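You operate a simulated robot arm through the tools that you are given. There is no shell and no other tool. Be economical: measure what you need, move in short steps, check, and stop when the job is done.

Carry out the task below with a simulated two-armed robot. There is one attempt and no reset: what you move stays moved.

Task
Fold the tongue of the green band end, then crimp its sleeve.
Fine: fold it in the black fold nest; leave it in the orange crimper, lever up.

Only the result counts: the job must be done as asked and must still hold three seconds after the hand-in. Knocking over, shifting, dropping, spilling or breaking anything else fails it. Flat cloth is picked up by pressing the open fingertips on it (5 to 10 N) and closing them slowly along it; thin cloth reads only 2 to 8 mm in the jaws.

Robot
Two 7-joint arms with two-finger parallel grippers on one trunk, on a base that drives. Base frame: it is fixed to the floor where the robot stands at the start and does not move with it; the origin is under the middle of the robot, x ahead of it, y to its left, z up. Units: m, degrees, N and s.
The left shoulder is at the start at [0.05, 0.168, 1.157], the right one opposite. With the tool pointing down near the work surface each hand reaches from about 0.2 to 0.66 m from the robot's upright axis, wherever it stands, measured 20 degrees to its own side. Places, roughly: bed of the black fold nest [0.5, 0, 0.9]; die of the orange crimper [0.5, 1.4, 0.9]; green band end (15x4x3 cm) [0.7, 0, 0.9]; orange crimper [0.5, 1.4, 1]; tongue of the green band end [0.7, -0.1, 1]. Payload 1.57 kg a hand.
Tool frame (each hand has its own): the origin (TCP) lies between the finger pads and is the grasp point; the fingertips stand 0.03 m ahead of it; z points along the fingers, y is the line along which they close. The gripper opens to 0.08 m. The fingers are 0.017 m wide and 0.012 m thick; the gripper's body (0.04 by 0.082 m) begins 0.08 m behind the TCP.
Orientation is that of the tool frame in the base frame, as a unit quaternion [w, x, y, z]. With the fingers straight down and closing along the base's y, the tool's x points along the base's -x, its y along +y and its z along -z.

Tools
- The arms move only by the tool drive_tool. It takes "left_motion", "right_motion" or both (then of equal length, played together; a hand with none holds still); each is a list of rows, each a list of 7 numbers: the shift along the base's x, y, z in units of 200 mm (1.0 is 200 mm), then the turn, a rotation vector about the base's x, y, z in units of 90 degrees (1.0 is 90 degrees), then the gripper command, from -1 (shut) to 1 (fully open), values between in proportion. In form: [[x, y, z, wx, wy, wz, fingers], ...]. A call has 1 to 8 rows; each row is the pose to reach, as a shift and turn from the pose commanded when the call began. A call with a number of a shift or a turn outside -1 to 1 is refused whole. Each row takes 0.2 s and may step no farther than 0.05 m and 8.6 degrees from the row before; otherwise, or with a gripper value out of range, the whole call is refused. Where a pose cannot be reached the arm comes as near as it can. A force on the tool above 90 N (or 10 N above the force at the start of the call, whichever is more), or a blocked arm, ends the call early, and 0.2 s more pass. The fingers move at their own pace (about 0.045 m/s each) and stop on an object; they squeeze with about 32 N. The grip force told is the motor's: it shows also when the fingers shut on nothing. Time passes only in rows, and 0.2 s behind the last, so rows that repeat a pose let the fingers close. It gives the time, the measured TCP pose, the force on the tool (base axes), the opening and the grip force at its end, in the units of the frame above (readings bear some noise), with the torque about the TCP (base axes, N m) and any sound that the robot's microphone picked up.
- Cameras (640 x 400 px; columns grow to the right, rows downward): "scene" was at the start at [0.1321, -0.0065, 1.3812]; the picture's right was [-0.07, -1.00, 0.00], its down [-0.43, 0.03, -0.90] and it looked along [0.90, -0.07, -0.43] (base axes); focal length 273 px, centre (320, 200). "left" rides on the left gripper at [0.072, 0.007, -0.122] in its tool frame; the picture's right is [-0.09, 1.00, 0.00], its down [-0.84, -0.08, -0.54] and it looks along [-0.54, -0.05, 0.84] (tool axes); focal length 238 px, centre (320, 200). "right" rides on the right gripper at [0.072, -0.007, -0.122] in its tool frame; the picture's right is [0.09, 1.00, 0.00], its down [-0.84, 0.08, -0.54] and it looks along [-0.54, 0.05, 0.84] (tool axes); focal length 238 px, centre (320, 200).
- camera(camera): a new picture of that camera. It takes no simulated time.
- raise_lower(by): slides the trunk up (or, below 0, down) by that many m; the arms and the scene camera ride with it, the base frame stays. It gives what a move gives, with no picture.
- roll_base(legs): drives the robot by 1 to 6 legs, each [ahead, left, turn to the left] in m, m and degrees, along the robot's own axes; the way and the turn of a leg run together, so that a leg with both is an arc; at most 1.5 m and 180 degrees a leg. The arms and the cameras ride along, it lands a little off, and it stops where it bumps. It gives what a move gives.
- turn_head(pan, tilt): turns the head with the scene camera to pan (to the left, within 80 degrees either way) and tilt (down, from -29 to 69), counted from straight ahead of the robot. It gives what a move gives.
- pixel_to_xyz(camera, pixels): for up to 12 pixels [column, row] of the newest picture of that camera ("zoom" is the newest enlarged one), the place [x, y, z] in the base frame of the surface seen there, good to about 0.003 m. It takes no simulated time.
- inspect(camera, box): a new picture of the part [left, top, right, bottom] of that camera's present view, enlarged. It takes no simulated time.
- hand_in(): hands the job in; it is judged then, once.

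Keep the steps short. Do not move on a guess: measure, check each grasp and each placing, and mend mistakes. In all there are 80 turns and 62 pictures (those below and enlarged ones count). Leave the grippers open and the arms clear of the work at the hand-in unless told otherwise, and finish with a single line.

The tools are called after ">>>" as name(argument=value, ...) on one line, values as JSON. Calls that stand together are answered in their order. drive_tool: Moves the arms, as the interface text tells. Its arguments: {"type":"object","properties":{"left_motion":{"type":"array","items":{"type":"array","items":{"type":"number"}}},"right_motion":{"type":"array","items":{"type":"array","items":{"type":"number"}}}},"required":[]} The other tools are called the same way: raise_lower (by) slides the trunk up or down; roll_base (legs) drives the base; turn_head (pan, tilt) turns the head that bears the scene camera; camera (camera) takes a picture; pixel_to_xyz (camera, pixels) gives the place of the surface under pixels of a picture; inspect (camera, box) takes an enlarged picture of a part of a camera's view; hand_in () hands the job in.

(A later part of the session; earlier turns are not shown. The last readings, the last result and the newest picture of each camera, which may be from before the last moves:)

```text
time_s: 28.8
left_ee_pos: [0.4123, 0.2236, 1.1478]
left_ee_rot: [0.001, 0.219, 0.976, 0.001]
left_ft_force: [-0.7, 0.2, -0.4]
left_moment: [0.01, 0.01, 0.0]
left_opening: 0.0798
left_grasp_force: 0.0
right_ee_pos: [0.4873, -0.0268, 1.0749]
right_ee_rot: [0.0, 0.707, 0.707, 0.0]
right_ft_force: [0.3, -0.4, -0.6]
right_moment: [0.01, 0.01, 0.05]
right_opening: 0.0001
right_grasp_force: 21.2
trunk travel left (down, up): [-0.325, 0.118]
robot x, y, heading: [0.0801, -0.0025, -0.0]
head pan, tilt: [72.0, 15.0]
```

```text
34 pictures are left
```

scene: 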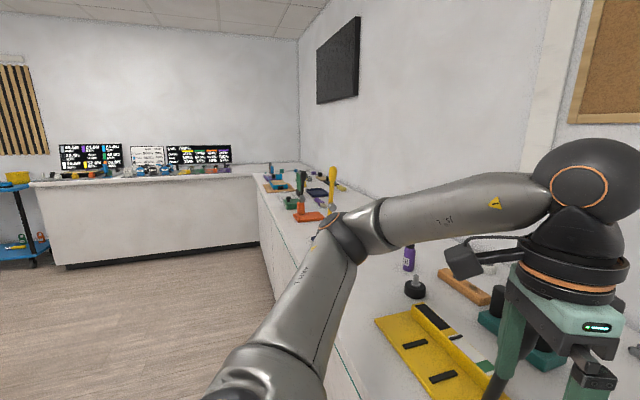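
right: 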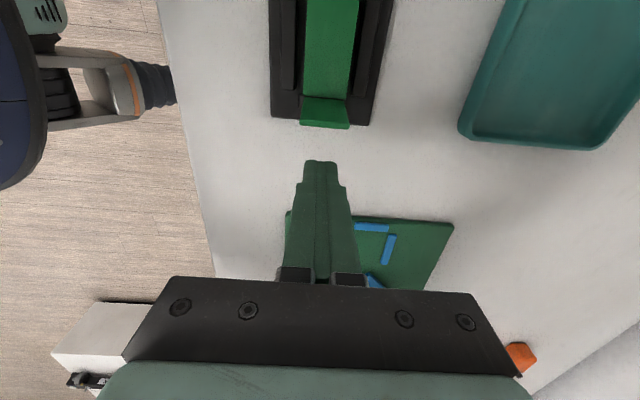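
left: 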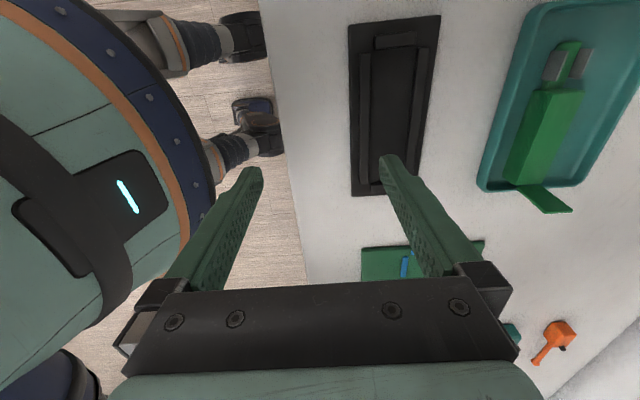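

>>> inspect(camera="scene", box=[270, 160, 350, 230])

>>> pixel_to_xyz(camera="zoom", pixels=[[485, 60], [490, 200], [485, 340], [240, 90], [255, 250], [270, 360], [330, 450], [400, 460], [250, 400]])

```text
5.71 times, centred on (310, 195) of scene
```

zoom: 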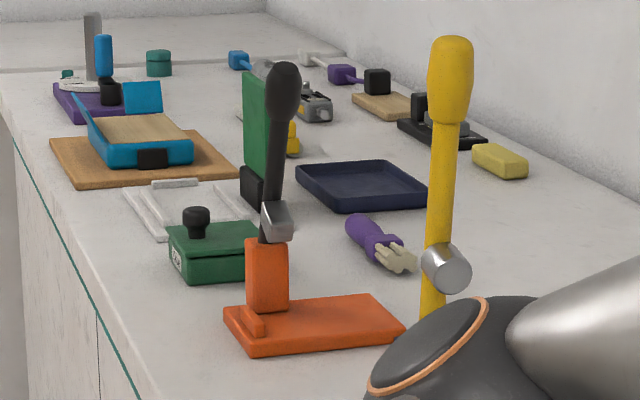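

```text
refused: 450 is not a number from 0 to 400
```

>>> pixel_to_xyz(camera="zoom", pixels=[[283, 80], [272, 150], [277, 222], [265, 275], [225, 320], [245, 350], [400, 330], [365, 298], [290, 300], [255, 320], [330, 320], [440, 80]])

```text
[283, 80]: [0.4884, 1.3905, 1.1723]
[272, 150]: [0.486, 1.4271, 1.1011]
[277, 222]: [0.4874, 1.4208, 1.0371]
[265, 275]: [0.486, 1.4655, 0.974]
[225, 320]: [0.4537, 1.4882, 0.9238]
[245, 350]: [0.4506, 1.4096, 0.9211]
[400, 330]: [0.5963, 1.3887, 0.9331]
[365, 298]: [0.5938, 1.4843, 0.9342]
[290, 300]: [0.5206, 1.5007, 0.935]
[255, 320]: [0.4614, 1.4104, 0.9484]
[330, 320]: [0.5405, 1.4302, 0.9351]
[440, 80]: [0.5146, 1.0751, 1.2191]
```

The crimper's plate runs from x 0.45 to 0.596 (top 0.935). Post and lever stand at x≈0.487, and the lever swings towards −y. So the band will lie along x with its sleeve at the −x end. I'll grip near the tongue end with a 20° lean so the hand's camera later clears the lever. First I'll open and tilt above the nest.

>>> drive_tool(left_motion=[[-0.05, 0, 0.1, 0, 0, 0, 1], [-0.1, 0, 0.2, 0, 0, 0, 1], [-0.15, 0, 0.3, 0, 0, 0, 1], [-0.2, 0, 0.35, 0, 0, 0, 1], [-0.25, 0, 0.35, 0, 0, 0, 1], [-0.25, 0, 0.35, 0, 0, 0, 1]], right_motion=[[0, -0.01, 0, 0.074, 0, 0, 0.25], [0, -0.02, 0, 0.148, 0, 0, 0.25], [0, -0.03, 0, 0.222, 0, 0, 0.25], [0, -0.04, -0.1, 0.222, 0, 0, 0.25], [0, -0.04, -0.25, 0.222, 0, 0, 0.25], [0, -0.04, -0.35, 0.222, 0, 0, 0.25]])

>>> camera(camera="right")

```text
time_s: 30.2
left_ee_pos: [0.3638, 0.2239, 1.2175]
left_ee_rot: [0.0, 0.217, 0.976, 0.001]
left_ft_force: [0.2, -0.4, 0.6]
left_moment: [0.05, 0.02, 0.0]
left_opening: 0.0802
left_grasp_force: 0.0
right_ee_pos: [0.4888, -0.0358, 1.0046]
right_ee_rot: [-0.122, 0.697, 0.696, 0.123]
right_ft_force: [-0.5, -0.1, 0.5]
right_moment: [-0.02, 0.0, -0.02]
right_opening: 0.0499
right_grasp_force: 0.2
trunk travel left (down, up): [-0.325, 0.118]
robot x, y, heading: [0.0801, 0.002, -0.0]
head pan, tilt: [72.0, 15.0]
```

```text
32 pictures are left
```

right: 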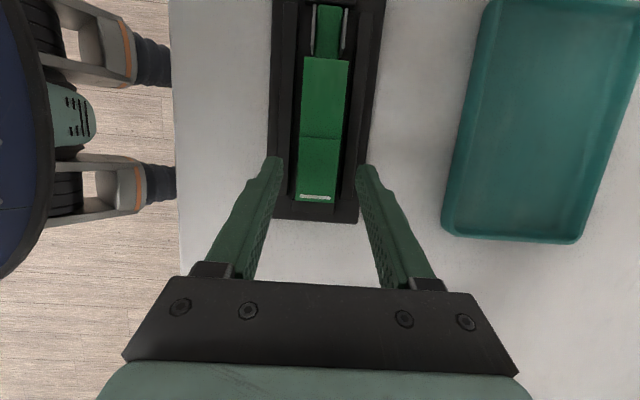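

The fingers straddle the tongue end and I can see the tilt is right. I'll go down to z≈0.969, close, and then lift.

>>> drive_tool(right_motion=[[0, 0, -0.09, 0, 0, 0, 0.25], [-0.004, 0, -0.177, 0, 0, 0, 0.25], [-0.004, 0, -0.177, 0, 0, 0, -1], [-0.004, 0, -0.177, 0, 0, 0, -1], [-0.004, 0, -0.177, 0, 0, 0, -1]])

>>> drive_tool(right_motion=[[0, 0, 0.05, 0, 0, 0, -1], [0, 0, 0.15, 0, 0, 0, -1], [0, 0, 0.3, 0, 0, 0, -1], [0, 0, 0.45, 0, 0, 0, -1]])

>>> camera(camera="right")

```text
time_s: 31.4
left_ee_pos: [0.364, 0.2241, 1.2175]
left_ee_rot: [0.0, 0.217, 0.976, 0.001]
left_ft_force: [0.2, -0.4, 0.1]
left_moment: [0.03, 0.02, 0.05]
left_opening: 0.08
left_grasp_force: 0.0
right_ee_pos: [0.4885, -0.0371, 0.9698]
right_ee_rot: [-0.122, 0.697, 0.696, 0.123]
right_ft_force: [-0.6, -0.1, 0.1]
right_moment: [0.01, 0.05, 0.08]
right_opening: 0.0316
right_grasp_force: 30.0
trunk travel left (down, up): [-0.325, 0.118]
robot x, y, heading: [0.0763, 0.0006, -0.2]
head pan, tilt: [72.0, 15.0]
```

```text
time_s: 32.4
left_ee_pos: [0.3641, 0.2241, 1.2178]
left_ee_rot: [0.0, 0.217, 0.976, 0.0]
left_ft_force: [-0.6, -0.7, -0.4]
left_moment: [0.01, -0.01, 0.0]
left_opening: 0.0799
left_grasp_force: 0.1
right_ee_pos: [0.4872, -0.0342, 1.0596]
right_ee_rot: [-0.122, 0.696, 0.696, 0.123]
right_ft_force: [-0.4, 0.6, -0.9]
right_moment: [-0.08, 0.03, 0.01]
right_opening: 0.0313
right_grasp_force: 32.7
trunk travel left (down, up): [-0.325, 0.118]
robot x, y, heading: [0.0837, 0.0009, 0.2]
head pan, tilt: [72.0, 15.0]
```

```text
31 pictures are left
```

right: 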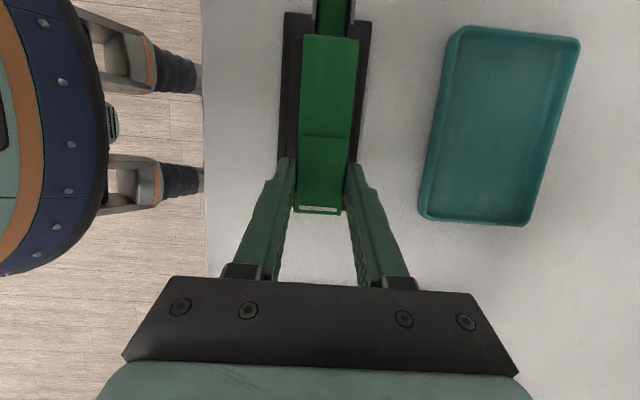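

The band end is held and still folded. I'll drive back off the counter, left 1.45 m, then partly ahead to look at the crimper.

>>> roll_base(legs=[[-0.4, 0, 0], [0, 1.45, 0], [0.25, 0, 0]])

>>> turn_head(pan=-5, tilt=30)

>>> camera(camera="scene")

```text
time_s: 43.1
left_ee_pos: [0.2413, 1.6599, 1.2176]
left_ee_rot: [0.0, 0.24, 0.971, 0.0]
left_ft_force: [0.9, -0.8, 0.4]
left_moment: [-0.01, 0.03, -0.01]
left_opening: 0.0799
left_grasp_force: 0.1
right_ee_pos: [0.3528, 1.3958, 1.06]
right_ee_rot: [-0.12, 0.713, 0.679, 0.125]
right_ft_force: [-0.1, -0.6, -1.7]
right_moment: [-0.1, 0.01, -0.03]
right_opening: 0.0314
right_grasp_force: 32.0
trunk travel left (down, up): [-0.325, 0.118]
robot x, y, heading: [-0.053, 1.4475, -2.9]
head pan, tilt: [72.0, 15.0]
```

```text
time_s: 44.6
left_ee_pos: [0.2418, 1.6598, 1.2184]
left_ee_rot: [0.0, 0.241, 0.971, 0.0]
left_ft_force: [0.0, -0.3, 0.6]
left_moment: [-0.01, 0.03, 0.01]
left_opening: 0.0801
left_grasp_force: 0.0
right_ee_pos: [0.3543, 1.3955, 1.0601]
right_ee_rot: [-0.12, 0.712, 0.68, 0.126]
right_ft_force: [0.0, 0.3, -2.5]
right_moment: [-0.06, -0.04, -0.05]
right_opening: 0.0315
right_grasp_force: 32.1
trunk travel left (down, up): [-0.325, 0.118]
robot x, y, heading: [-0.0521, 1.4477, -2.8]
head pan, tilt: [-5.0, 30.0]
```

```text
30 pictures are left
```

scene: 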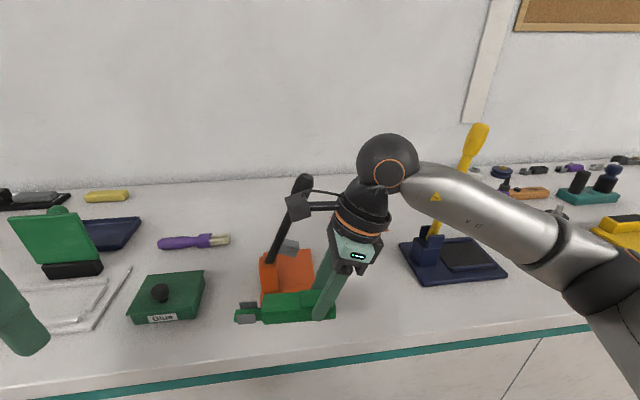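

I'll rotate the right hand by +92.7° so the tail points to −x, moving it aside to y≈1.27 for a clear view of the crimper.

>>> drive_tool(right_motion=[[0.03, -0.08, 0.03, 0, 0, 0.094, -1], [0.06, -0.16, 0.06, 0, 0, 0.188, -1], [0.09, -0.24, 0.09, 0, 0, 0.282, -1], [0.12, -0.32, 0.12, 0, 0, 0.376, -1], [0.15, -0.4, 0.15, 0, 0, 0.47, -1], [0.18, -0.48, 0.18, 0, 0, 0.564, -1], [0.21, -0.56, 0.2, 0, 0, 0.658, -1], [0.24, -0.62, 0.2, 0, 0, 0.752, -1]])

>>> drive_tool(right_motion=[[0, 0, 0, 0, 0, 0.093, -1], [0, 0, 0, 0, 0, 0.186, -1], [0, 0, 0, 0, 0, 0.278, -1], [0, 0, 0, 0, 0, 0.278, -1]])

>>> camera(camera="scene")

```text
time_s: 46.5
left_ee_pos: [0.242, 1.6597, 1.2178]
left_ee_rot: [0.0, 0.24, 0.971, 0.0]
left_ft_force: [-0.1, 0.0, 1.2]
left_moment: [0.01, 0.02, 0.02]
left_opening: 0.0799
left_grasp_force: 0.1
right_ee_pos: [0.4, 1.272, 1.099]
right_ee_rot: [-0.17, 0.213, 0.961, 0.038]
right_ft_force: [0.0, 0.0, -1.7]
right_moment: [-0.07, -0.07, 0.0]
right_opening: 0.0316
right_grasp_force: 31.7
trunk travel left (down, up): [-0.325, 0.118]
robot x, y, heading: [-0.049, 1.4476, -2.4]
head pan, tilt: [-5.0, 30.0]
```

```text
time_s: 47.5
left_ee_pos: [0.242, 1.6594, 1.2184]
left_ee_rot: [0.0, 0.241, 0.971, 0.0]
left_ft_force: [-0.2, -0.1, 0.1]
left_moment: [0.01, 0.01, 0.0]
left_opening: 0.0803
left_grasp_force: 0.1
right_ee_pos: [0.4002, 1.272, 1.1006]
right_ee_rot: [-0.174, 0.0, 0.985, 0.001]
right_ft_force: [-0.4, -0.6, -1.6]
right_moment: [-0.03, -0.07, -0.01]
right_opening: 0.0314
right_grasp_force: 31.9
trunk travel left (down, up): [-0.325, 0.118]
robot x, y, heading: [-0.0535, 1.4502, -2.7]
head pan, tilt: [-5.0, 30.0]
```

```text
29 pictures are left
```

scene: 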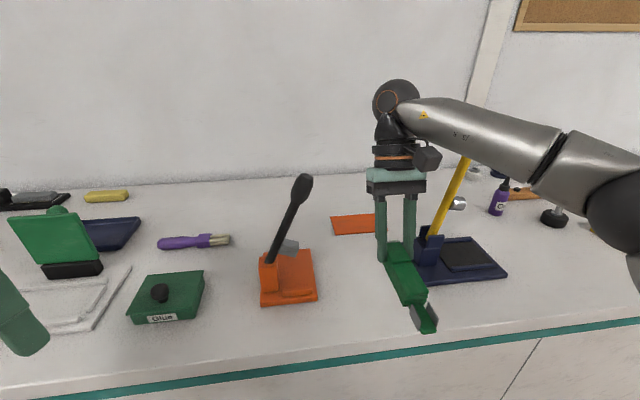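

Clear view now. I'll enlarge the crimper and measure it.

>>> inspect(camera="scene", box=[245, 225, 335, 310])

>>> pixel_to_xyz(camera="scene", pixels=[[302, 180], [305, 190], [296, 202], [283, 233], [272, 258], [290, 246], [267, 270]])

```text
4.71 times, centred on (290, 268) of scene
```

zoom: 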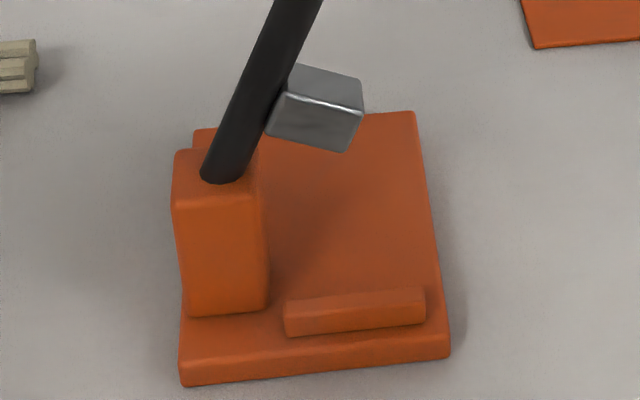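

```text
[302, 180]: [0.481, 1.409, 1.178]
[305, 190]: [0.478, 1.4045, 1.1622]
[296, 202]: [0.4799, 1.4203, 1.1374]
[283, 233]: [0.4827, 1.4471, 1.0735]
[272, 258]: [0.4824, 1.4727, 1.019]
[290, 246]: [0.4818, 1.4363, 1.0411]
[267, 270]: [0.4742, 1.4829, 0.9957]
```

>>> pixel_to_xyz(camera="zoom", pixels=[[290, 305], [422, 292], [290, 328], [420, 318], [350, 270], [180, 355], [450, 340], [415, 115], [198, 135], [270, 310], [255, 165], [340, 130]])

>>> pixel_to_xyz(camera="zoom", pixels=[[178, 155], [178, 200], [262, 200], [225, 178], [300, 75], [355, 85], [275, 130], [345, 148], [320, 110]])

```text
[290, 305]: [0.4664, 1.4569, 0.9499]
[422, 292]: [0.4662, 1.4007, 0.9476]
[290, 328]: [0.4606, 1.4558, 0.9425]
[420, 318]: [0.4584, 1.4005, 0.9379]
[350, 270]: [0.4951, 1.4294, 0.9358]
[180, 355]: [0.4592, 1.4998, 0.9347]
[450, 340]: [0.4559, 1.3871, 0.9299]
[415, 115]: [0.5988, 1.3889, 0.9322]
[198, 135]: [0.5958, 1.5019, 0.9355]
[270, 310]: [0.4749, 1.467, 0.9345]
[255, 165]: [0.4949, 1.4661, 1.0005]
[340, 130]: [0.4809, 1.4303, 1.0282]
```

```text
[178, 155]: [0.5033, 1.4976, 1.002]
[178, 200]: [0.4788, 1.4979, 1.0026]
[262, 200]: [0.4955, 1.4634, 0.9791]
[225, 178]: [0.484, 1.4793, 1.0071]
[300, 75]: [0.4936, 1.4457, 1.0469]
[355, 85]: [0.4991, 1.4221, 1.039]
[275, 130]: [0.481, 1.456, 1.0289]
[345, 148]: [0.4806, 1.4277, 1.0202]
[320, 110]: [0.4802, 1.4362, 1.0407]
```

The geometry is now clear: a stop rib at x≤0.468, the die centred at about (0.487, 1.4285), and the plate at z 0.935. Before driving closer I'll check how near the right forearm is to the yellow lever.

>>> pixel_to_xyz(camera="scene", pixels=[[454, 185], [465, 165], [430, 240], [440, 115], [470, 140], [510, 160], [560, 180], [620, 170], [610, 250], [500, 190]])

```text
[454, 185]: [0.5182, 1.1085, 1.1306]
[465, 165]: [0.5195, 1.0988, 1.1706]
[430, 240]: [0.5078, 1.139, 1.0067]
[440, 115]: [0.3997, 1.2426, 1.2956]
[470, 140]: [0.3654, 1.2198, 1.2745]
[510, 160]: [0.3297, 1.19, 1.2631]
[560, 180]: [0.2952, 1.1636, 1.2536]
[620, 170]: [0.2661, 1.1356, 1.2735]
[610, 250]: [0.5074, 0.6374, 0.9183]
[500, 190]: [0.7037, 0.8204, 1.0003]
```

Clearance is fine (over 0.1 m). I'll drive ahead 0.14 m, left 0.04 m, and turn by 2.7° to square up.

>>> roll_base(legs=[[0, 0, 2.7], [0.14, 0.04, 0]])

```text
time_s: 49.2
left_ee_pos: [0.3727, 1.7139, 1.217]
left_ee_rot: [0.0, 0.217, 0.976, -0.001]
left_ft_force: [-0.5, 0.2, -0.1]
left_moment: [-0.01, 0.01, 0.01]
left_opening: 0.0802
left_grasp_force: 0.1
right_ee_pos: [0.5502, 1.3333, 1.0997]
right_ee_rot: [-0.174, -0.023, 0.985, -0.004]
right_ft_force: [0.0, -0.1, -1.2]
right_moment: [-0.01, -0.09, -0.01]
right_opening: 0.0312
right_grasp_force: 31.9
trunk travel left (down, up): [-0.325, 0.118]
robot x, y, heading: [0.0927, 1.4936, -0.1]
head pan, tilt: [-5.0, 30.0]
```

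I'll square the yaw (−2.65°), go to x≈0.612 and down to z≈1.012, still beside the crimper.

>>> drive_tool(right_motion=[[0.11, 0, -0.08, 0, 0, -0.01, -1], [0.21, 0, -0.18, 0, 0, -0.02, -1], [0.31, 0, -0.3, 0, 0, -0.0295, -1], [0.31, 0, -0.44, 0, 0, -0.0295, -1]])

>>> camera(camera="scene")

```text
time_s: 50.2
left_ee_pos: [0.3734, 1.7134, 1.2182]
left_ee_rot: [0.0, 0.217, 0.976, -0.001]
left_ft_force: [0.3, -0.4, -1.3]
left_moment: [0.02, -0.01, 0.01]
left_opening: 0.08
left_grasp_force: 0.1
right_ee_pos: [0.6111, 1.3325, 1.011]
right_ee_rot: [-0.174, 0.0, 0.985, 0.001]
right_ft_force: [-0.2, -0.1, -1.7]
right_moment: [0.01, -0.05, 0.02]
right_opening: 0.0314
right_grasp_force: 31.6
trunk travel left (down, up): [-0.325, 0.118]
robot x, y, heading: [0.0903, 1.4867, -0.0]
head pan, tilt: [-5.0, 30.0]
```

```text
27 pictures are left
```

scene: 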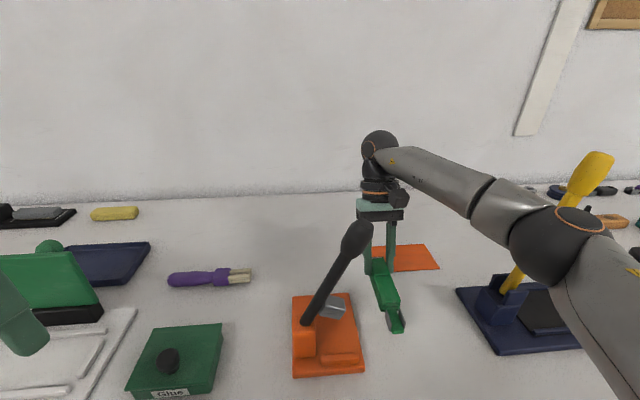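

Reach is good. I'll measure the held band's tail, sleeve and centreline before sliding it in.

>>> inspect(camera="scene", box=[285, 245, 415, 380])

```text
2.96 times, centred on (350, 312) of scene
```

zoom: 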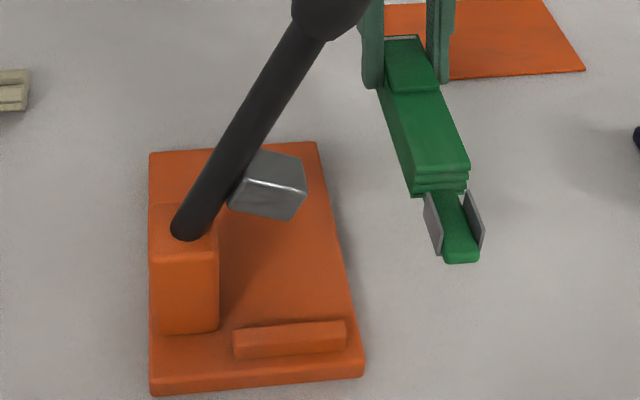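

>>> pixel_to_xyz(camera="zoom", pixels=[[462, 252], [460, 240], [450, 205], [410, 160], [465, 160], [440, 165], [430, 220], [475, 215], [425, 130], [390, 50], [430, 50], [440, 245]])

>>> pixel_to_xyz(camera="zoom", pixels=[[238, 333], [343, 325], [290, 330], [290, 318], [275, 200], [215, 250], [153, 250], [205, 320], [250, 260]])

```text
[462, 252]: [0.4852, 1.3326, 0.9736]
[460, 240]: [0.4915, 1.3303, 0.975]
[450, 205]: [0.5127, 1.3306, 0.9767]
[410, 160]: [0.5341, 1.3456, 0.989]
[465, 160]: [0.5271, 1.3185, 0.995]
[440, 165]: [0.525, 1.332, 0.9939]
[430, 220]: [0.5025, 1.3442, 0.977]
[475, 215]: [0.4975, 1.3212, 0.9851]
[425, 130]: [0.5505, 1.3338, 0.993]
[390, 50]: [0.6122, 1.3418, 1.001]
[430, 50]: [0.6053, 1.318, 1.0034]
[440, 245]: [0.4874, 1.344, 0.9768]
```

```text
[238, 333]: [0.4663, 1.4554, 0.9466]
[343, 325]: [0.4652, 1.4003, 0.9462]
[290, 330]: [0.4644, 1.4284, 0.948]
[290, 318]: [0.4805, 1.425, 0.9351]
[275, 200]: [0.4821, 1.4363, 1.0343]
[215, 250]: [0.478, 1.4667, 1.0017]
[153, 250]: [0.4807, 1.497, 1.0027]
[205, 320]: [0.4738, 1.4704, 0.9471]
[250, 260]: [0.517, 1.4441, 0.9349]
```

The tail end is at x 0.483 and the centreline at y 1.332. I'll slide +96 mm in y under the raised punch, then lower to about z 0.979.

>>> drive_tool(right_motion=[[0, 0.12, 0, 0, 0, 0, -1], [0, 0.24, 0, 0, 0, 0, -1], [0, 0.36, 0, 0, 0, 0, -1], [0, 0.48, 0, 0, 0, 0, -1], [0, 0.48, -0.08, 0, 0, 0, -1], [0, 0.48, -0.14, 0, 0, 0, -1], [0, 0.48, -0.16, 0, 0, 0, -1]])

>>> inspect(camera="scene", box=[265, 245, 395, 380])

```text
time_s: 51.8
left_ee_pos: [0.3731, 1.7145, 1.2173]
left_ee_rot: [0.001, 0.219, 0.976, 0.0]
left_ft_force: [0.0, -0.3, 0.4]
left_moment: [-0.01, -0.01, -0.01]
left_opening: 0.0798
left_grasp_force: 0.1
right_ee_pos: [0.6119, 1.4288, 0.9793]
right_ee_rot: [-0.173, 0.001, 0.985, -0.001]
right_ft_force: [0.4, 0.6, -0.8]
right_moment: [0.0, -0.08, -0.03]
right_opening: 0.0311
right_grasp_force: 32.0
trunk travel left (down, up): [-0.325, 0.118]
robot x, y, heading: [0.0887, 1.493, -0.4]
head pan, tilt: [-5.0, 30.0]
```

```text
2.96 times, centred on (330, 312) of scene
```

zoom: 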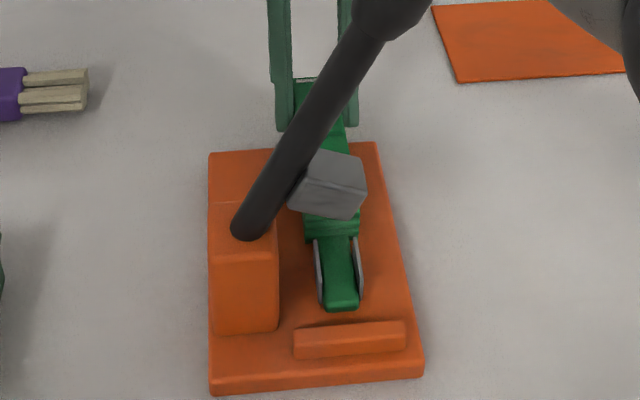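

Nicely aligned. I'll slide towards the stop rib by 12 mm in small steps, then lower to light contact.

>>> drive_tool(right_motion=[[-0.03, 0, 0, 0, 0, 0, -1], [-0.05, 0, 0, 0, 0, 0, -1], [-0.06, 0, 0, 0, 0, 0, -1], [-0.06, 0, -0.008, 0, 0, 0, -1], [-0.06, 0, -0.012, 0, 0, 0, -1]])

>>> inspect(camera="scene", box=[285, 280, 385, 380])

>>> pixel_to_xyz(camera="zoom", pixels=[[305, 265], [275, 230], [320, 225], [300, 240], [310, 300], [300, 275], [290, 282], [275, 255], [325, 255], [275, 205], [320, 205], [300, 160]])

```text
time_s: 53.0
left_ee_pos: [0.3731, 1.7128, 1.2179]
left_ee_rot: [0.001, 0.218, 0.976, 0.0]
left_ft_force: [0.2, -1.0, 1.0]
left_moment: [-0.03, 0.01, -0.04]
left_opening: 0.0801
left_grasp_force: 0.0
right_ee_pos: [0.6003, 1.4295, 0.9797]
right_ee_rot: [-0.172, 0.001, 0.985, 0.001]
right_ft_force: [2.4, -0.4, 5.9]
right_moment: [-0.03, 0.91, -0.04]
right_opening: 0.0316
right_grasp_force: 31.8
trunk travel left (down, up): [-0.325, 0.118]
robot x, y, heading: [0.0901, 1.4896, -0.1]
head pan, tilt: [-5.0, 30.0]
```

```text
4.00 times, centred on (335, 330) of scene
```

zoom: 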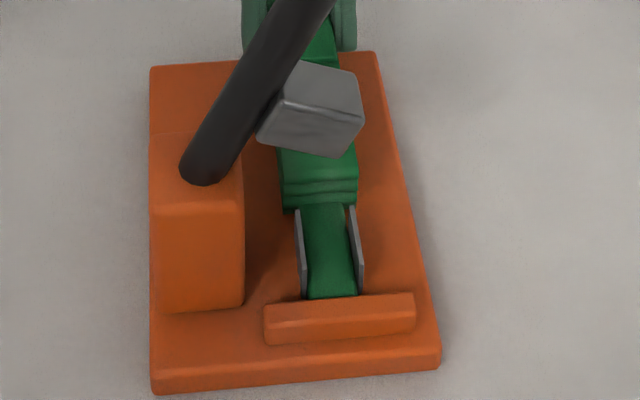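

```text
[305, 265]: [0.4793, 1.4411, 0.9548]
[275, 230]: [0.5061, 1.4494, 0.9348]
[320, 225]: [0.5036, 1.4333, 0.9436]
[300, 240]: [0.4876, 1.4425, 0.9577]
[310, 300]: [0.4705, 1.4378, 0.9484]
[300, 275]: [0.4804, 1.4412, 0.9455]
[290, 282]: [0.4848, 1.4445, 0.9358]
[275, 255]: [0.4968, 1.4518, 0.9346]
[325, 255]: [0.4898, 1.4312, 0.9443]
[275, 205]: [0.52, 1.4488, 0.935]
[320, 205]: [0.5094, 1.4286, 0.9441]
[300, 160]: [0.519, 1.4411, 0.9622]
```

The tail touches the rib and the band lies level on the plate. I'll open to 50 mm and back the hand out upward.

>>> drive_tool(right_motion=[[0, 0, 0, 0, 0, 0, -0.1], [0, 0, 0, 0, 0, 0, 0.25], [0.01, 0, 0.03, 0, 0, 0, 0.25], [0.07, 0, 0.2, 0, 0, 0, 0.25], [0.1, 0, 0.4, 0, 0, 0, 0.25], [0.1, -0.2, 0.6, 0, 0, 0, 0.25], [0.1, -0.4, 0.8, 0, 0, 0, 0.25]])

>>> inspect(camera="scene", box=[265, 215, 425, 380])

```text
refused: row 6 steps farther than a row can; nothing moved
```

```text
2.42 times, centred on (345, 298) of scene
```

zoom: 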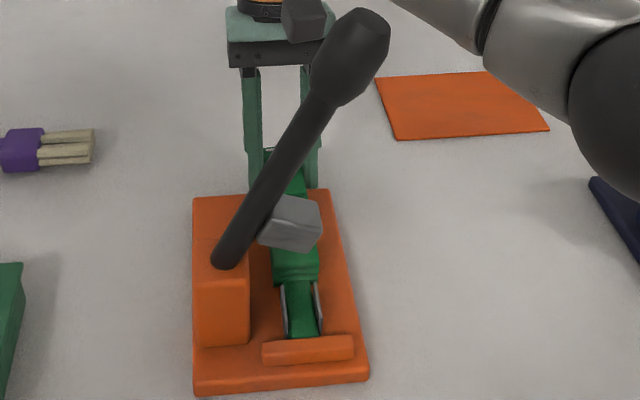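

The last steps were too long. I'll repeat with shorter ones.

>>> drive_tool(right_motion=[[0, 0, 0, 0, 0, 0, -0.1], [0, 0, 0, 0, 0, 0, 0.25], [0.01, 0, 0.03, 0, 0, 0, 0.25], [0.07, 0, 0.2, 0, 0, 0, 0.25], [0.1, 0, 0.4, 0, 0, 0, 0.25], [0.1, -0.12, 0.55, 0, 0, 0, 0.25], [0.1, -0.25, 0.7, 0, 0, 0, 0.25], [0.05, -0.4, 0.8, 0, 0, 0, 0.25]])

>>> inspect(camera="scene", box=[265, 215, 425, 380])

>>> pixel_to_xyz(camera="zoom", pixels=[[290, 165], [275, 265], [315, 265], [310, 325], [370, 20], [345, 60], [310, 110], [325, 100], [335, 90], [300, 245]])

```text
time_s: 54.8
left_ee_pos: [0.3722, 1.7122, 1.2183]
left_ee_rot: [0.001, 0.218, 0.976, 0.001]
left_ft_force: [0.4, 0.1, 0.3]
left_moment: [0.02, -0.03, 0.05]
left_opening: 0.0801
left_grasp_force: 0.0
right_ee_pos: [0.6059, 1.3464, 1.1361]
right_ee_rot: [-0.172, 0.0, 0.985, 0.001]
right_ft_force: [-0.4, -1.1, 0.7]
right_moment: [-0.02, -0.01, -0.02]
right_opening: 0.0502
right_grasp_force: 0.2
right hand out of reach, approached as far as the arm can: row 5, 6, 7
trunk travel left (down, up): [-0.325, 0.118]
robot x, y, heading: [0.0907, 1.4897, -0.1]
head pan, tilt: [-5.0, 30.0]
```

```text
2.42 times, centred on (345, 298) of scene
```

zoom: 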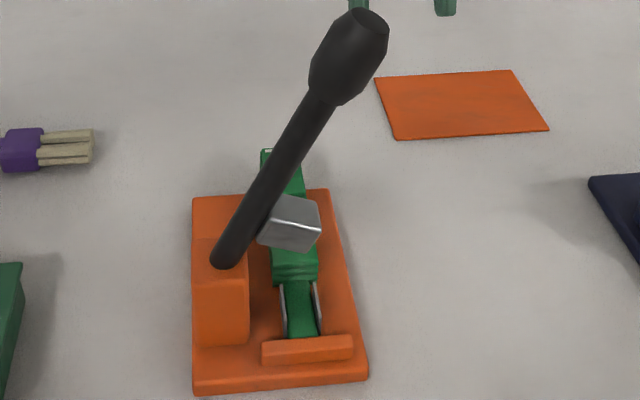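

```text
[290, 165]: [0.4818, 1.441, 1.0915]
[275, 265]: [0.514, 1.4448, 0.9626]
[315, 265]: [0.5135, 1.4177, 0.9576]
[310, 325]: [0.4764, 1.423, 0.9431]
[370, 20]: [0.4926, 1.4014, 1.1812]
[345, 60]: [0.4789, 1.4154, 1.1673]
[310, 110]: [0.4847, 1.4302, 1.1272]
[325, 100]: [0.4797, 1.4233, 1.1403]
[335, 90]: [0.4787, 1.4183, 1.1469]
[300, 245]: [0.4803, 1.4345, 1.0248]
```

The band stayed put and the lever is free. Next I'll bring the hand upright, away from the lever, then yaw it by −90° so the fingers close along x around the knob.

>>> drive_tool(right_motion=[[-0.06, -0.09, 0.03, 0, -0.074, 0, 1], [-0.12, -0.18, 0.06, 0, -0.148, 0, 1], [-0.18, -0.27, 0.1, 0, -0.221, 0, 1], [-0.23, -0.35, 0.145, 0, -0.221, 0, 1]])

>>> drive_tool(right_motion=[[-0.04, 0, 0, 0, 0, -0.094, 1], [-0.08, 0, 0, 0, 0, -0.188, 1], [-0.12, 0, 0, 0, 0, -0.282, 1], [-0.16, 0, 0, 0, 0, -0.376, 1], [-0.2, 0, 0, 0, 0, -0.47, 1], [-0.24, 0, 0, 0, 0, -0.564, 1], [-0.28, 0, 0, 0, 0, -0.658, 1], [-0.32, 0, 0, 0, 0, -0.752, 1]])

>>> drive_tool(right_motion=[[0, 0, 0, 0, 0, -0.083, 1], [0, 0, 0, 0, 0, -0.166, 1], [0, 0, 0, 0, 0, -0.248, 1], [0, 0, 0, 0, 0, -0.248, 1]])

>>> camera(camera="right")

```text
time_s: 55.8
left_ee_pos: [0.3739, 1.7135, 1.2182]
left_ee_rot: [0.001, 0.219, 0.976, 0.001]
left_ft_force: [-0.1, 0.5, 0.0]
left_moment: [-0.01, 0.0, 0.0]
left_opening: 0.0798
left_grasp_force: 0.0
right_ee_pos: [0.5642, 1.2778, 1.1675]
right_ee_rot: [0.0, 0.0, 1.0, 0.0]
right_ft_force: [-0.3, -0.1, 0.4]
right_moment: [0.0, 0.01, 0.01]
right_opening: 0.0802
right_grasp_force: 0.0
trunk travel left (down, up): [-0.325, 0.118]
robot x, y, heading: [0.0916, 1.4885, -0.0]
head pan, tilt: [-5.0, 30.0]
```

```text
time_s: 57.6
left_ee_pos: [0.3723, 1.7145, 1.2183]
left_ee_rot: [0.001, 0.219, 0.976, 0.0]
left_ft_force: [-0.6, 0.5, -0.2]
left_moment: [0.0, 0.01, -0.02]
left_opening: 0.0798
left_grasp_force: 0.0
right_ee_pos: [0.5001, 1.2792, 1.1665]
right_ee_rot: [0.0, 0.558, 0.83, 0.0]
right_ft_force: [-0.5, 0.2, -0.9]
right_moment: [-0.04, -0.04, 0.0]
right_opening: 0.0799
right_grasp_force: 0.1
trunk travel left (down, up): [-0.325, 0.118]
robot x, y, heading: [0.0912, 1.486, -0.0]
head pan, tilt: [-5.0, 30.0]
```

```text
time_s: 58.6
left_ee_pos: [0.3726, 1.7136, 1.218]
left_ee_rot: [0.001, 0.219, 0.976, 0.0]
left_ft_force: [0.3, -0.1, 0.0]
left_moment: [0.02, -0.01, -0.01]
left_opening: 0.0801
left_grasp_force: 0.1
right_ee_pos: [0.5008, 1.2784, 1.1668]
right_ee_rot: [-0.001, 0.708, 0.707, 0.001]
right_ft_force: [-0.8, 0.3, 0.1]
right_moment: [0.01, 0.05, 0.03]
right_opening: 0.0802
right_grasp_force: 0.1
trunk travel left (down, up): [-0.325, 0.118]
robot x, y, heading: [0.0916, 1.4923, -0.3]
head pan, tilt: [-5.0, 30.0]
```

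```text
21 pictures are left
```

right: 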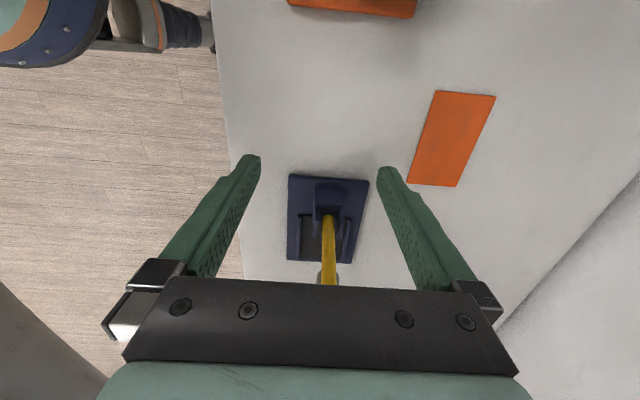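

The fingers are upright and close along x. I'll move +y with open fingers around the knob (x≈0.490) and stop at y≈1.41.

>>> drive_tool(right_motion=[[-0.05, 0.1, 0, 0, 0, 0, 1], [-0.05, 0.25, 0, 0, 0, 0, 1], [-0.05, 0.4, 0, 0, 0, 0, 1], [-0.05, 0.55, 0, 0, 0, 0, 1], [-0.05, 0.65, 0, 0, 0, 0, 1]])

>>> camera(camera="right")

>>> camera(camera="scene")

```text
time_s: 59.8
left_ee_pos: [0.3721, 1.7143, 1.2179]
left_ee_rot: [0.0, 0.218, 0.976, -0.001]
left_ft_force: [-0.1, -0.4, 0.2]
left_moment: [0.0, -0.03, 0.0]
left_opening: 0.08
left_grasp_force: 0.0
right_ee_pos: [0.4899, 1.408, 1.1658]
right_ee_rot: [0.0, 0.707, 0.707, 0.001]
right_ft_force: [0.4, -1.0, -0.4]
right_moment: [0.0, 0.0, 0.0]
right_opening: 0.0801
right_grasp_force: 0.0
trunk travel left (down, up): [-0.325, 0.118]
robot x, y, heading: [0.092, 1.4903, -0.1]
head pan, tilt: [-5.0, 30.0]
```

```text
20 pictures are left
```

right: 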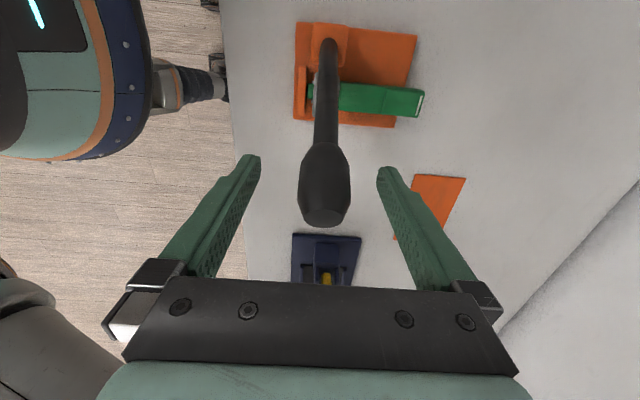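

```text
19 pictures are left
```

scene: 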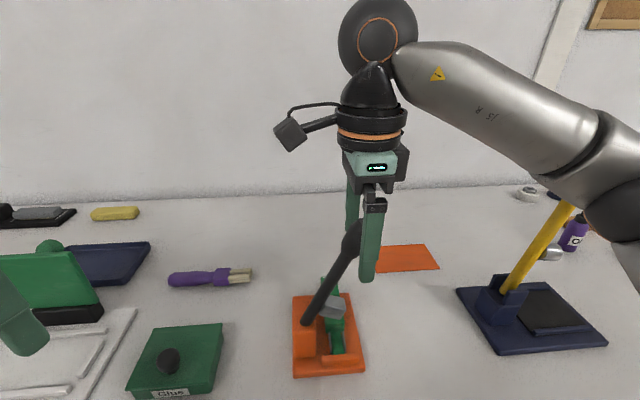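

The knob is centred between the fingers. I'll check the elbow's clearance to the yellow lever before moving.

>>> pixel_to_xyz(camera="scene", pixels=[[570, 205], [545, 235], [630, 235], [600, 200], [600, 130], [560, 190], [520, 90], [635, 150], [635, 180], [578, 215]])

```text
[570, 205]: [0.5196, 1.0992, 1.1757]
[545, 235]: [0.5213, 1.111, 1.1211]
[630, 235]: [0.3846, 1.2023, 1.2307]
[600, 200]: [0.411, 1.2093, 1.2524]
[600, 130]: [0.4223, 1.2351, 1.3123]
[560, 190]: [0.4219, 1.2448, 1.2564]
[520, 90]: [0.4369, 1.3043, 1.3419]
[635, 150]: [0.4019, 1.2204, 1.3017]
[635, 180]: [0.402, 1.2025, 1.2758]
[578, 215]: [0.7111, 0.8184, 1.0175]
```

The elbow is about 6 cm from the yellow lever. To gain room I'll drive the base 0.08 m left. The open fingers just slide past the knob along y, and then I'll bring the hand back.

>>> roll_base(legs=[[0, 0.08, 0]])

```text
time_s: 60.9
left_ee_pos: [0.3721, 1.7925, 1.2184]
left_ee_rot: [0.0, 0.219, 0.976, -0.002]
left_ft_force: [-0.4, 0.6, 0.4]
left_moment: [-0.03, 0.03, 0.01]
left_opening: 0.0801
left_grasp_force: 0.1
right_ee_pos: [0.4894, 1.4884, 1.1656]
right_ee_rot: [0.0, 0.707, 0.707, 0.0]
right_ft_force: [0.7, -0.1, -0.4]
right_moment: [-0.01, -0.01, 0.0]
right_opening: 0.08
right_grasp_force: 0.0
trunk travel left (down, up): [-0.325, 0.118]
robot x, y, heading: [0.0909, 1.568, 0.0]
head pan, tilt: [-5.0, 30.0]
```

I'll return the hand to y≈1.408 and close slowly on the knob.

>>> drive_tool(right_motion=[[0.01, -0.2, 0, 0, 0, 0, 1], [0.01, -0.4, 0, 0, 0, 0, 1], [0.01, -0.4, 0, 0, 0, 0, 0.4], [0.01, -0.4, 0, 0, 0, 0, 0], [0.01, -0.4, 0, 0, 0, 0, -0.4], [0.01, -0.4, 0, 0, 0, 0, -1], [0.01, -0.4, 0, 0, 0, 0, -1]])

>>> camera(camera="scene")

```text
time_s: 62.5
left_ee_pos: [0.3728, 1.7912, 1.2181]
left_ee_rot: [0.002, 0.217, 0.976, 0.0]
left_ft_force: [0.1, -0.1, 0.2]
left_moment: [-0.02, -0.01, 0.0]
left_opening: 0.08
left_grasp_force: 0.1
right_ee_pos: [0.4912, 1.406, 1.1666]
right_ee_rot: [-0.001, 0.707, 0.707, 0.001]
right_ft_force: [-0.3, -3.1, -0.7]
right_moment: [-0.15, 0.03, 0.02]
right_opening: 0.0318
right_grasp_force: 30.3
trunk travel left (down, up): [-0.325, 0.118]
robot x, y, heading: [0.091, 1.5669, -0.2]
head pan, tilt: [-5.0, 30.0]
```

```text
18 pictures are left
```

scene: 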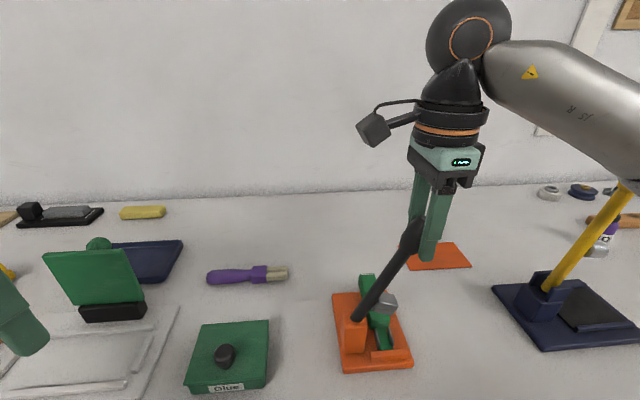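

Gripped (32 mm, 30 N). The lever's pivot is about (y 1.4825, z 0.997) and its radius 0.186. I'll pull it down along the arc, the first 35°.

>>> drive_tool(right_motion=[[0, -0.0965, -0.051, 0, 0, 0, -1], [0, -0.19, -0.115, 0, 0, 0, -1], [0, -0.275, -0.19, 0, 0, 0, -1], [0, -0.35, -0.276, 0, 0, 0, -1], [0, -0.415, -0.369, 0, 0, 0, -1]])

>>> camera(camera="scene")

```text
time_s: 63.7
left_ee_pos: [0.3734, 1.792, 1.2166]
left_ee_rot: [0.0, 0.218, 0.976, 0.0]
left_ft_force: [0.2, -0.6, 0.0]
left_moment: [0.01, 0.01, 0.0]
left_opening: 0.08
left_grasp_force: 0.1
right_ee_pos: [0.4912, 1.3237, 1.0917]
right_ee_rot: [0.0, 0.707, 0.707, 0.0]
right_ft_force: [2.9, -4.1, 7.3]
right_moment: [1.15, 0.2, 0.01]
right_opening: 0.0322
right_grasp_force: 40.3
trunk travel left (down, up): [-0.325, 0.118]
robot x, y, heading: [0.0915, 1.5697, 0.1]
head pan, tilt: [-5.0, 30.0]
```

```text
17 pictures are left
```

scene: 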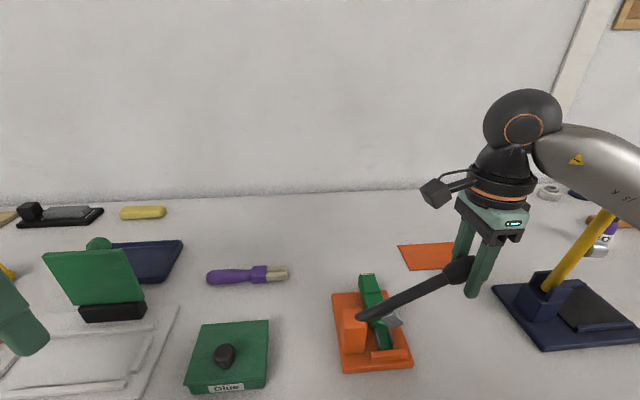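

It follows smoothly with low forces. I'll continue down the arc to about 80°, watching the force.

>>> drive_tool(right_motion=[[0, -0.0525, -0.1005, 0, 0, 0, -1], [0, -0.0925, -0.207, 0, 0, 0, -1], [0, -0.119, -0.3175, 0, 0, 0, -1]])

>>> inspect(camera="scene", box=[320, 240, 520, 385])

```text
time_s: 64.5
left_ee_pos: [0.3728, 1.7915, 1.2183]
left_ee_rot: [0.0, 0.217, 0.976, -0.001]
left_ft_force: [0.3, 0.1, -0.4]
left_moment: [0.02, -0.01, -0.03]
left_opening: 0.0802
left_grasp_force: 0.1
right_ee_pos: [0.4913, 1.3011, 1.0264]
right_ee_rot: [0.0, 0.707, 0.707, 0.0]
right_ft_force: [7.0, -7.3, 8.4]
right_moment: [1.2, 0.07, -0.02]
right_opening: 0.0315
right_grasp_force: 40.6
trunk travel left (down, up): [-0.325, 0.118]
robot x, y, heading: [0.0896, 1.5673, 0.0]
head pan, tilt: [-5.0, 30.0]
```

```text
2.76 times, centred on (420, 312) of scene
```

zoom: 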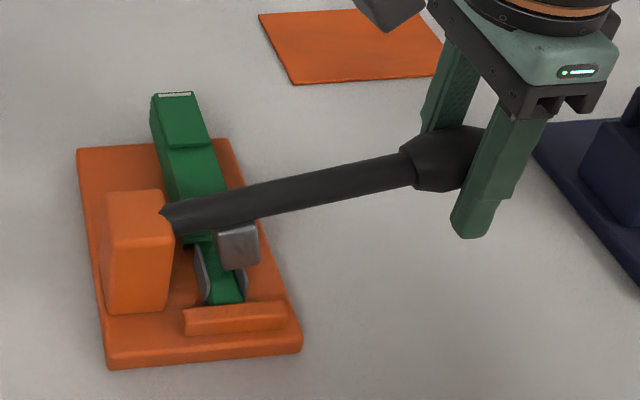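

The punch is just above the sleeve. I'll continue down gently.

>>> drive_tool(right_motion=[[0, -0.0065, -0.05, 0, 0, 0, -1], [0, -0.0115, -0.0965, 0, 0, 0, -1], [0, -0.013, -0.145, 0, 0, 0, -1], [0, -0.0135, -0.194, 0, 0, 0, -1]])

>>> inspect(camera="scene", box=[320, 240, 520, 385])

```text
time_s: 65.5
left_ee_pos: [0.3735, 1.7916, 1.2178]
left_ee_rot: [0.0, 0.219, 0.976, -0.001]
left_ft_force: [0.1, 0.5, 1.0]
left_moment: [0.03, 0.0, -0.01]
left_opening: 0.0802
left_grasp_force: 0.0
right_ee_pos: [0.493, 1.2973, 0.9876]
right_ee_rot: [0.0, 0.707, 0.708, 0.0]
right_ft_force: [8.6, -7.9, 5.5]
right_moment: [1.17, 0.14, -0.04]
right_opening: 0.0315
right_grasp_force: 40.0
trunk travel left (down, up): [-0.325, 0.118]
robot x, y, heading: [0.0919, 1.5668, 0.1]
head pan, tilt: [-5.0, 30.0]
```

```text
2.76 times, centred on (420, 312) of scene
```

zoom: 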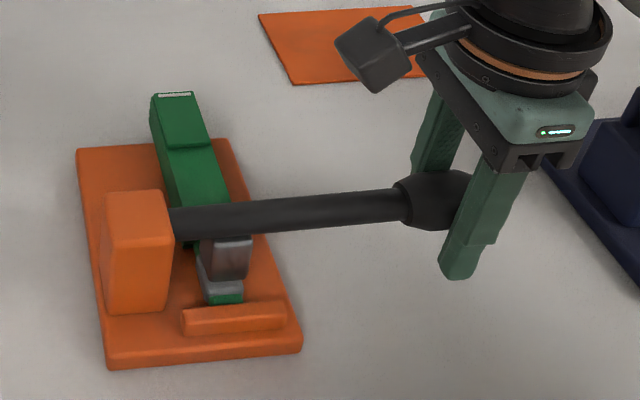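

The punch is meeting the sleeve. I'll go further down until the force clearly rises, keeping the fingertips above the counter.

>>> drive_tool(right_motion=[[-0.005, 0.003, -0.0485, 0, 0, 0, -1], [-0.008, 0.0085, -0.097, 0, 0, 0, -1], [-0.008, 0.0125, -0.12, 0, 0, 0, -1], [-0.008, 0.0165, -0.145, 0, 0, 0, -1]])

>>> inspect(camera="scene", box=[320, 240, 520, 385])

```text
time_s: 66.5
left_ee_pos: [0.3724, 1.7922, 1.2178]
left_ee_rot: [0.001, 0.218, 0.976, -0.001]
left_ft_force: [0.1, 0.1, 0.2]
left_moment: [0.03, -0.01, -0.01]
left_opening: 0.0804
left_grasp_force: 0.1
right_ee_pos: [0.4937, 1.3023, 0.9645]
right_ee_rot: [0.005, 0.708, 0.706, 0.007]
right_ft_force: [16.0, -7.5, 35.1]
right_moment: [0.24, 0.33, 0.02]
right_opening: 0.0312
right_grasp_force: 40.0
trunk travel left (down, up): [-0.325, 0.118]
robot x, y, heading: [0.0857, 1.569, 0.0]
head pan, tilt: [-5.0, 30.0]
```

```text
2.76 times, centred on (420, 312) of scene
```

zoom: 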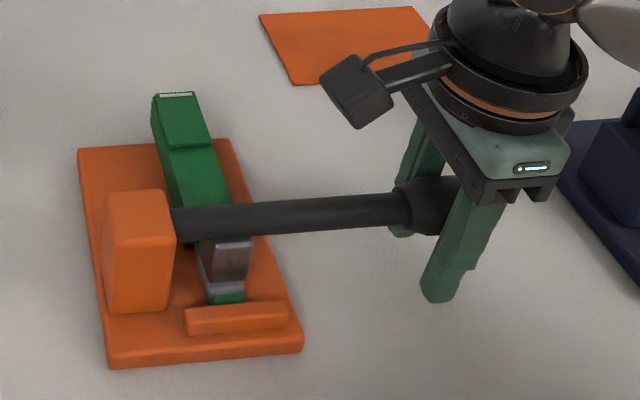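

The lever has bottomed (35 N). I'll press a little more for a firm crimp and ease the sideways force.

>>> drive_tool(right_motion=[[0.008, 0, -0.008, 0, 0, 0, -1], [0.012, 0, -0.02, 0, 0, 0, -1], [0.012, 0, -0.025, 0, 0, 0, -1]])

>>> inspect(camera="scene", box=[335, 280, 425, 370])

```text
time_s: 67.3
left_ee_pos: [0.3718, 1.7936, 1.2184]
left_ee_rot: [0.001, 0.218, 0.976, 0.0]
left_ft_force: [-0.6, -0.3, -0.1]
left_moment: [-0.02, -0.03, 0.02]
left_opening: 0.0802
left_grasp_force: 0.0
right_ee_pos: [0.4926, 1.3021, 0.9606]
right_ee_rot: [0.002, 0.707, 0.707, 0.005]
right_ft_force: [4.1, -2.0, 36.2]
right_moment: [0.08, 0.05, -0.01]
right_opening: 0.0316
right_grasp_force: 40.1
trunk travel left (down, up): [-0.325, 0.118]
robot x, y, heading: [0.093, 1.5696, -0.2]
head pan, tilt: [-5.0, 30.0]
```

```text
4.44 times, centred on (380, 325) of scene
```

zoom: 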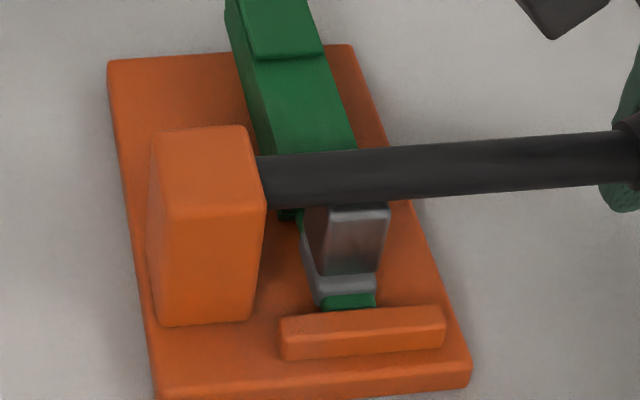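

The sleeve now wraps closed under the punch. I'll raise the lever back along the arc.

>>> drive_tool(right_motion=[[0, 0, 0.125, 0, 0, 0, -1], [0, 0.0185, 0.2535, 0, 0, 0, -1], [0, 0.054, 0.378, 0, 0, 0, -1], [0, 0.107, 0.4965, 0, 0, 0, -1], [0, 0.1755, 0.6065, 0, 0, 0, -1], [0, 0.259, 0.706, 0, 0, 0, -1], [0, 0.3555, 0.793, 0, 0, 0, -1], [0, 0.463, 0.8655, 0, 0, 0, -1]])

>>> camera(camera="scene")

>>> inspect(camera="scene", box=[320, 260, 430, 370])

```text
time_s: 69.1
left_ee_pos: [0.3733, 1.7917, 1.2184]
left_ee_rot: [0.0, 0.219, 0.976, 0.0]
left_ft_force: [0.1, -0.6, -0.6]
left_moment: [0.01, 0.0, 0.01]
left_opening: 0.08
left_grasp_force: 0.0
right_ee_pos: [0.492, 1.3923, 1.1279]
right_ee_rot: [0.0, 0.708, 0.706, 0.0]
right_ft_force: [-0.2, -4.6, -2.9]
right_moment: [-1.11, 0.16, 0.03]
right_opening: 0.0312
right_grasp_force: 40.0
trunk travel left (down, up): [-0.325, 0.118]
robot x, y, heading: [0.0942, 1.5705, 0.0]
head pan, tilt: [-5.0, 30.0]
```

```text
12 pictures are left
```

scene: 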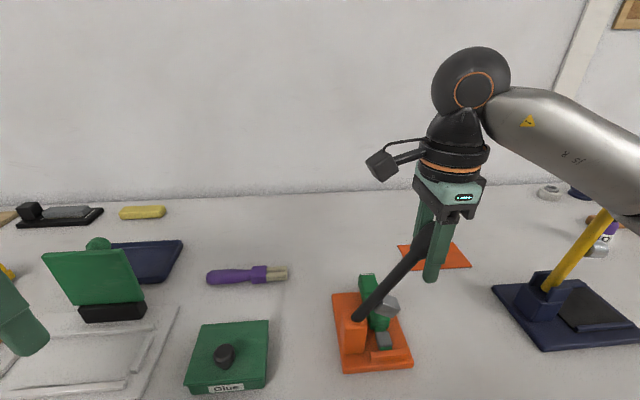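

```text
3.64 times, centred on (375, 315) of scene
```

zoom: 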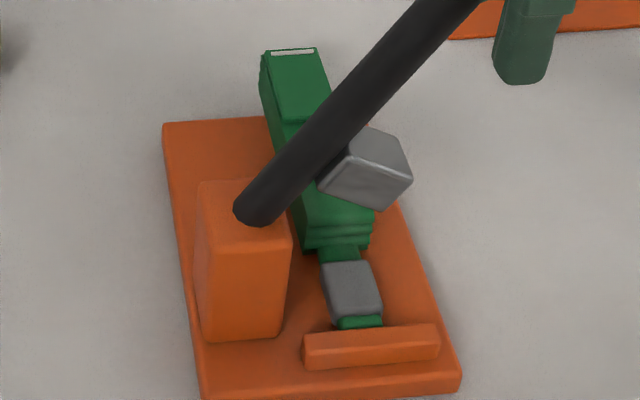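

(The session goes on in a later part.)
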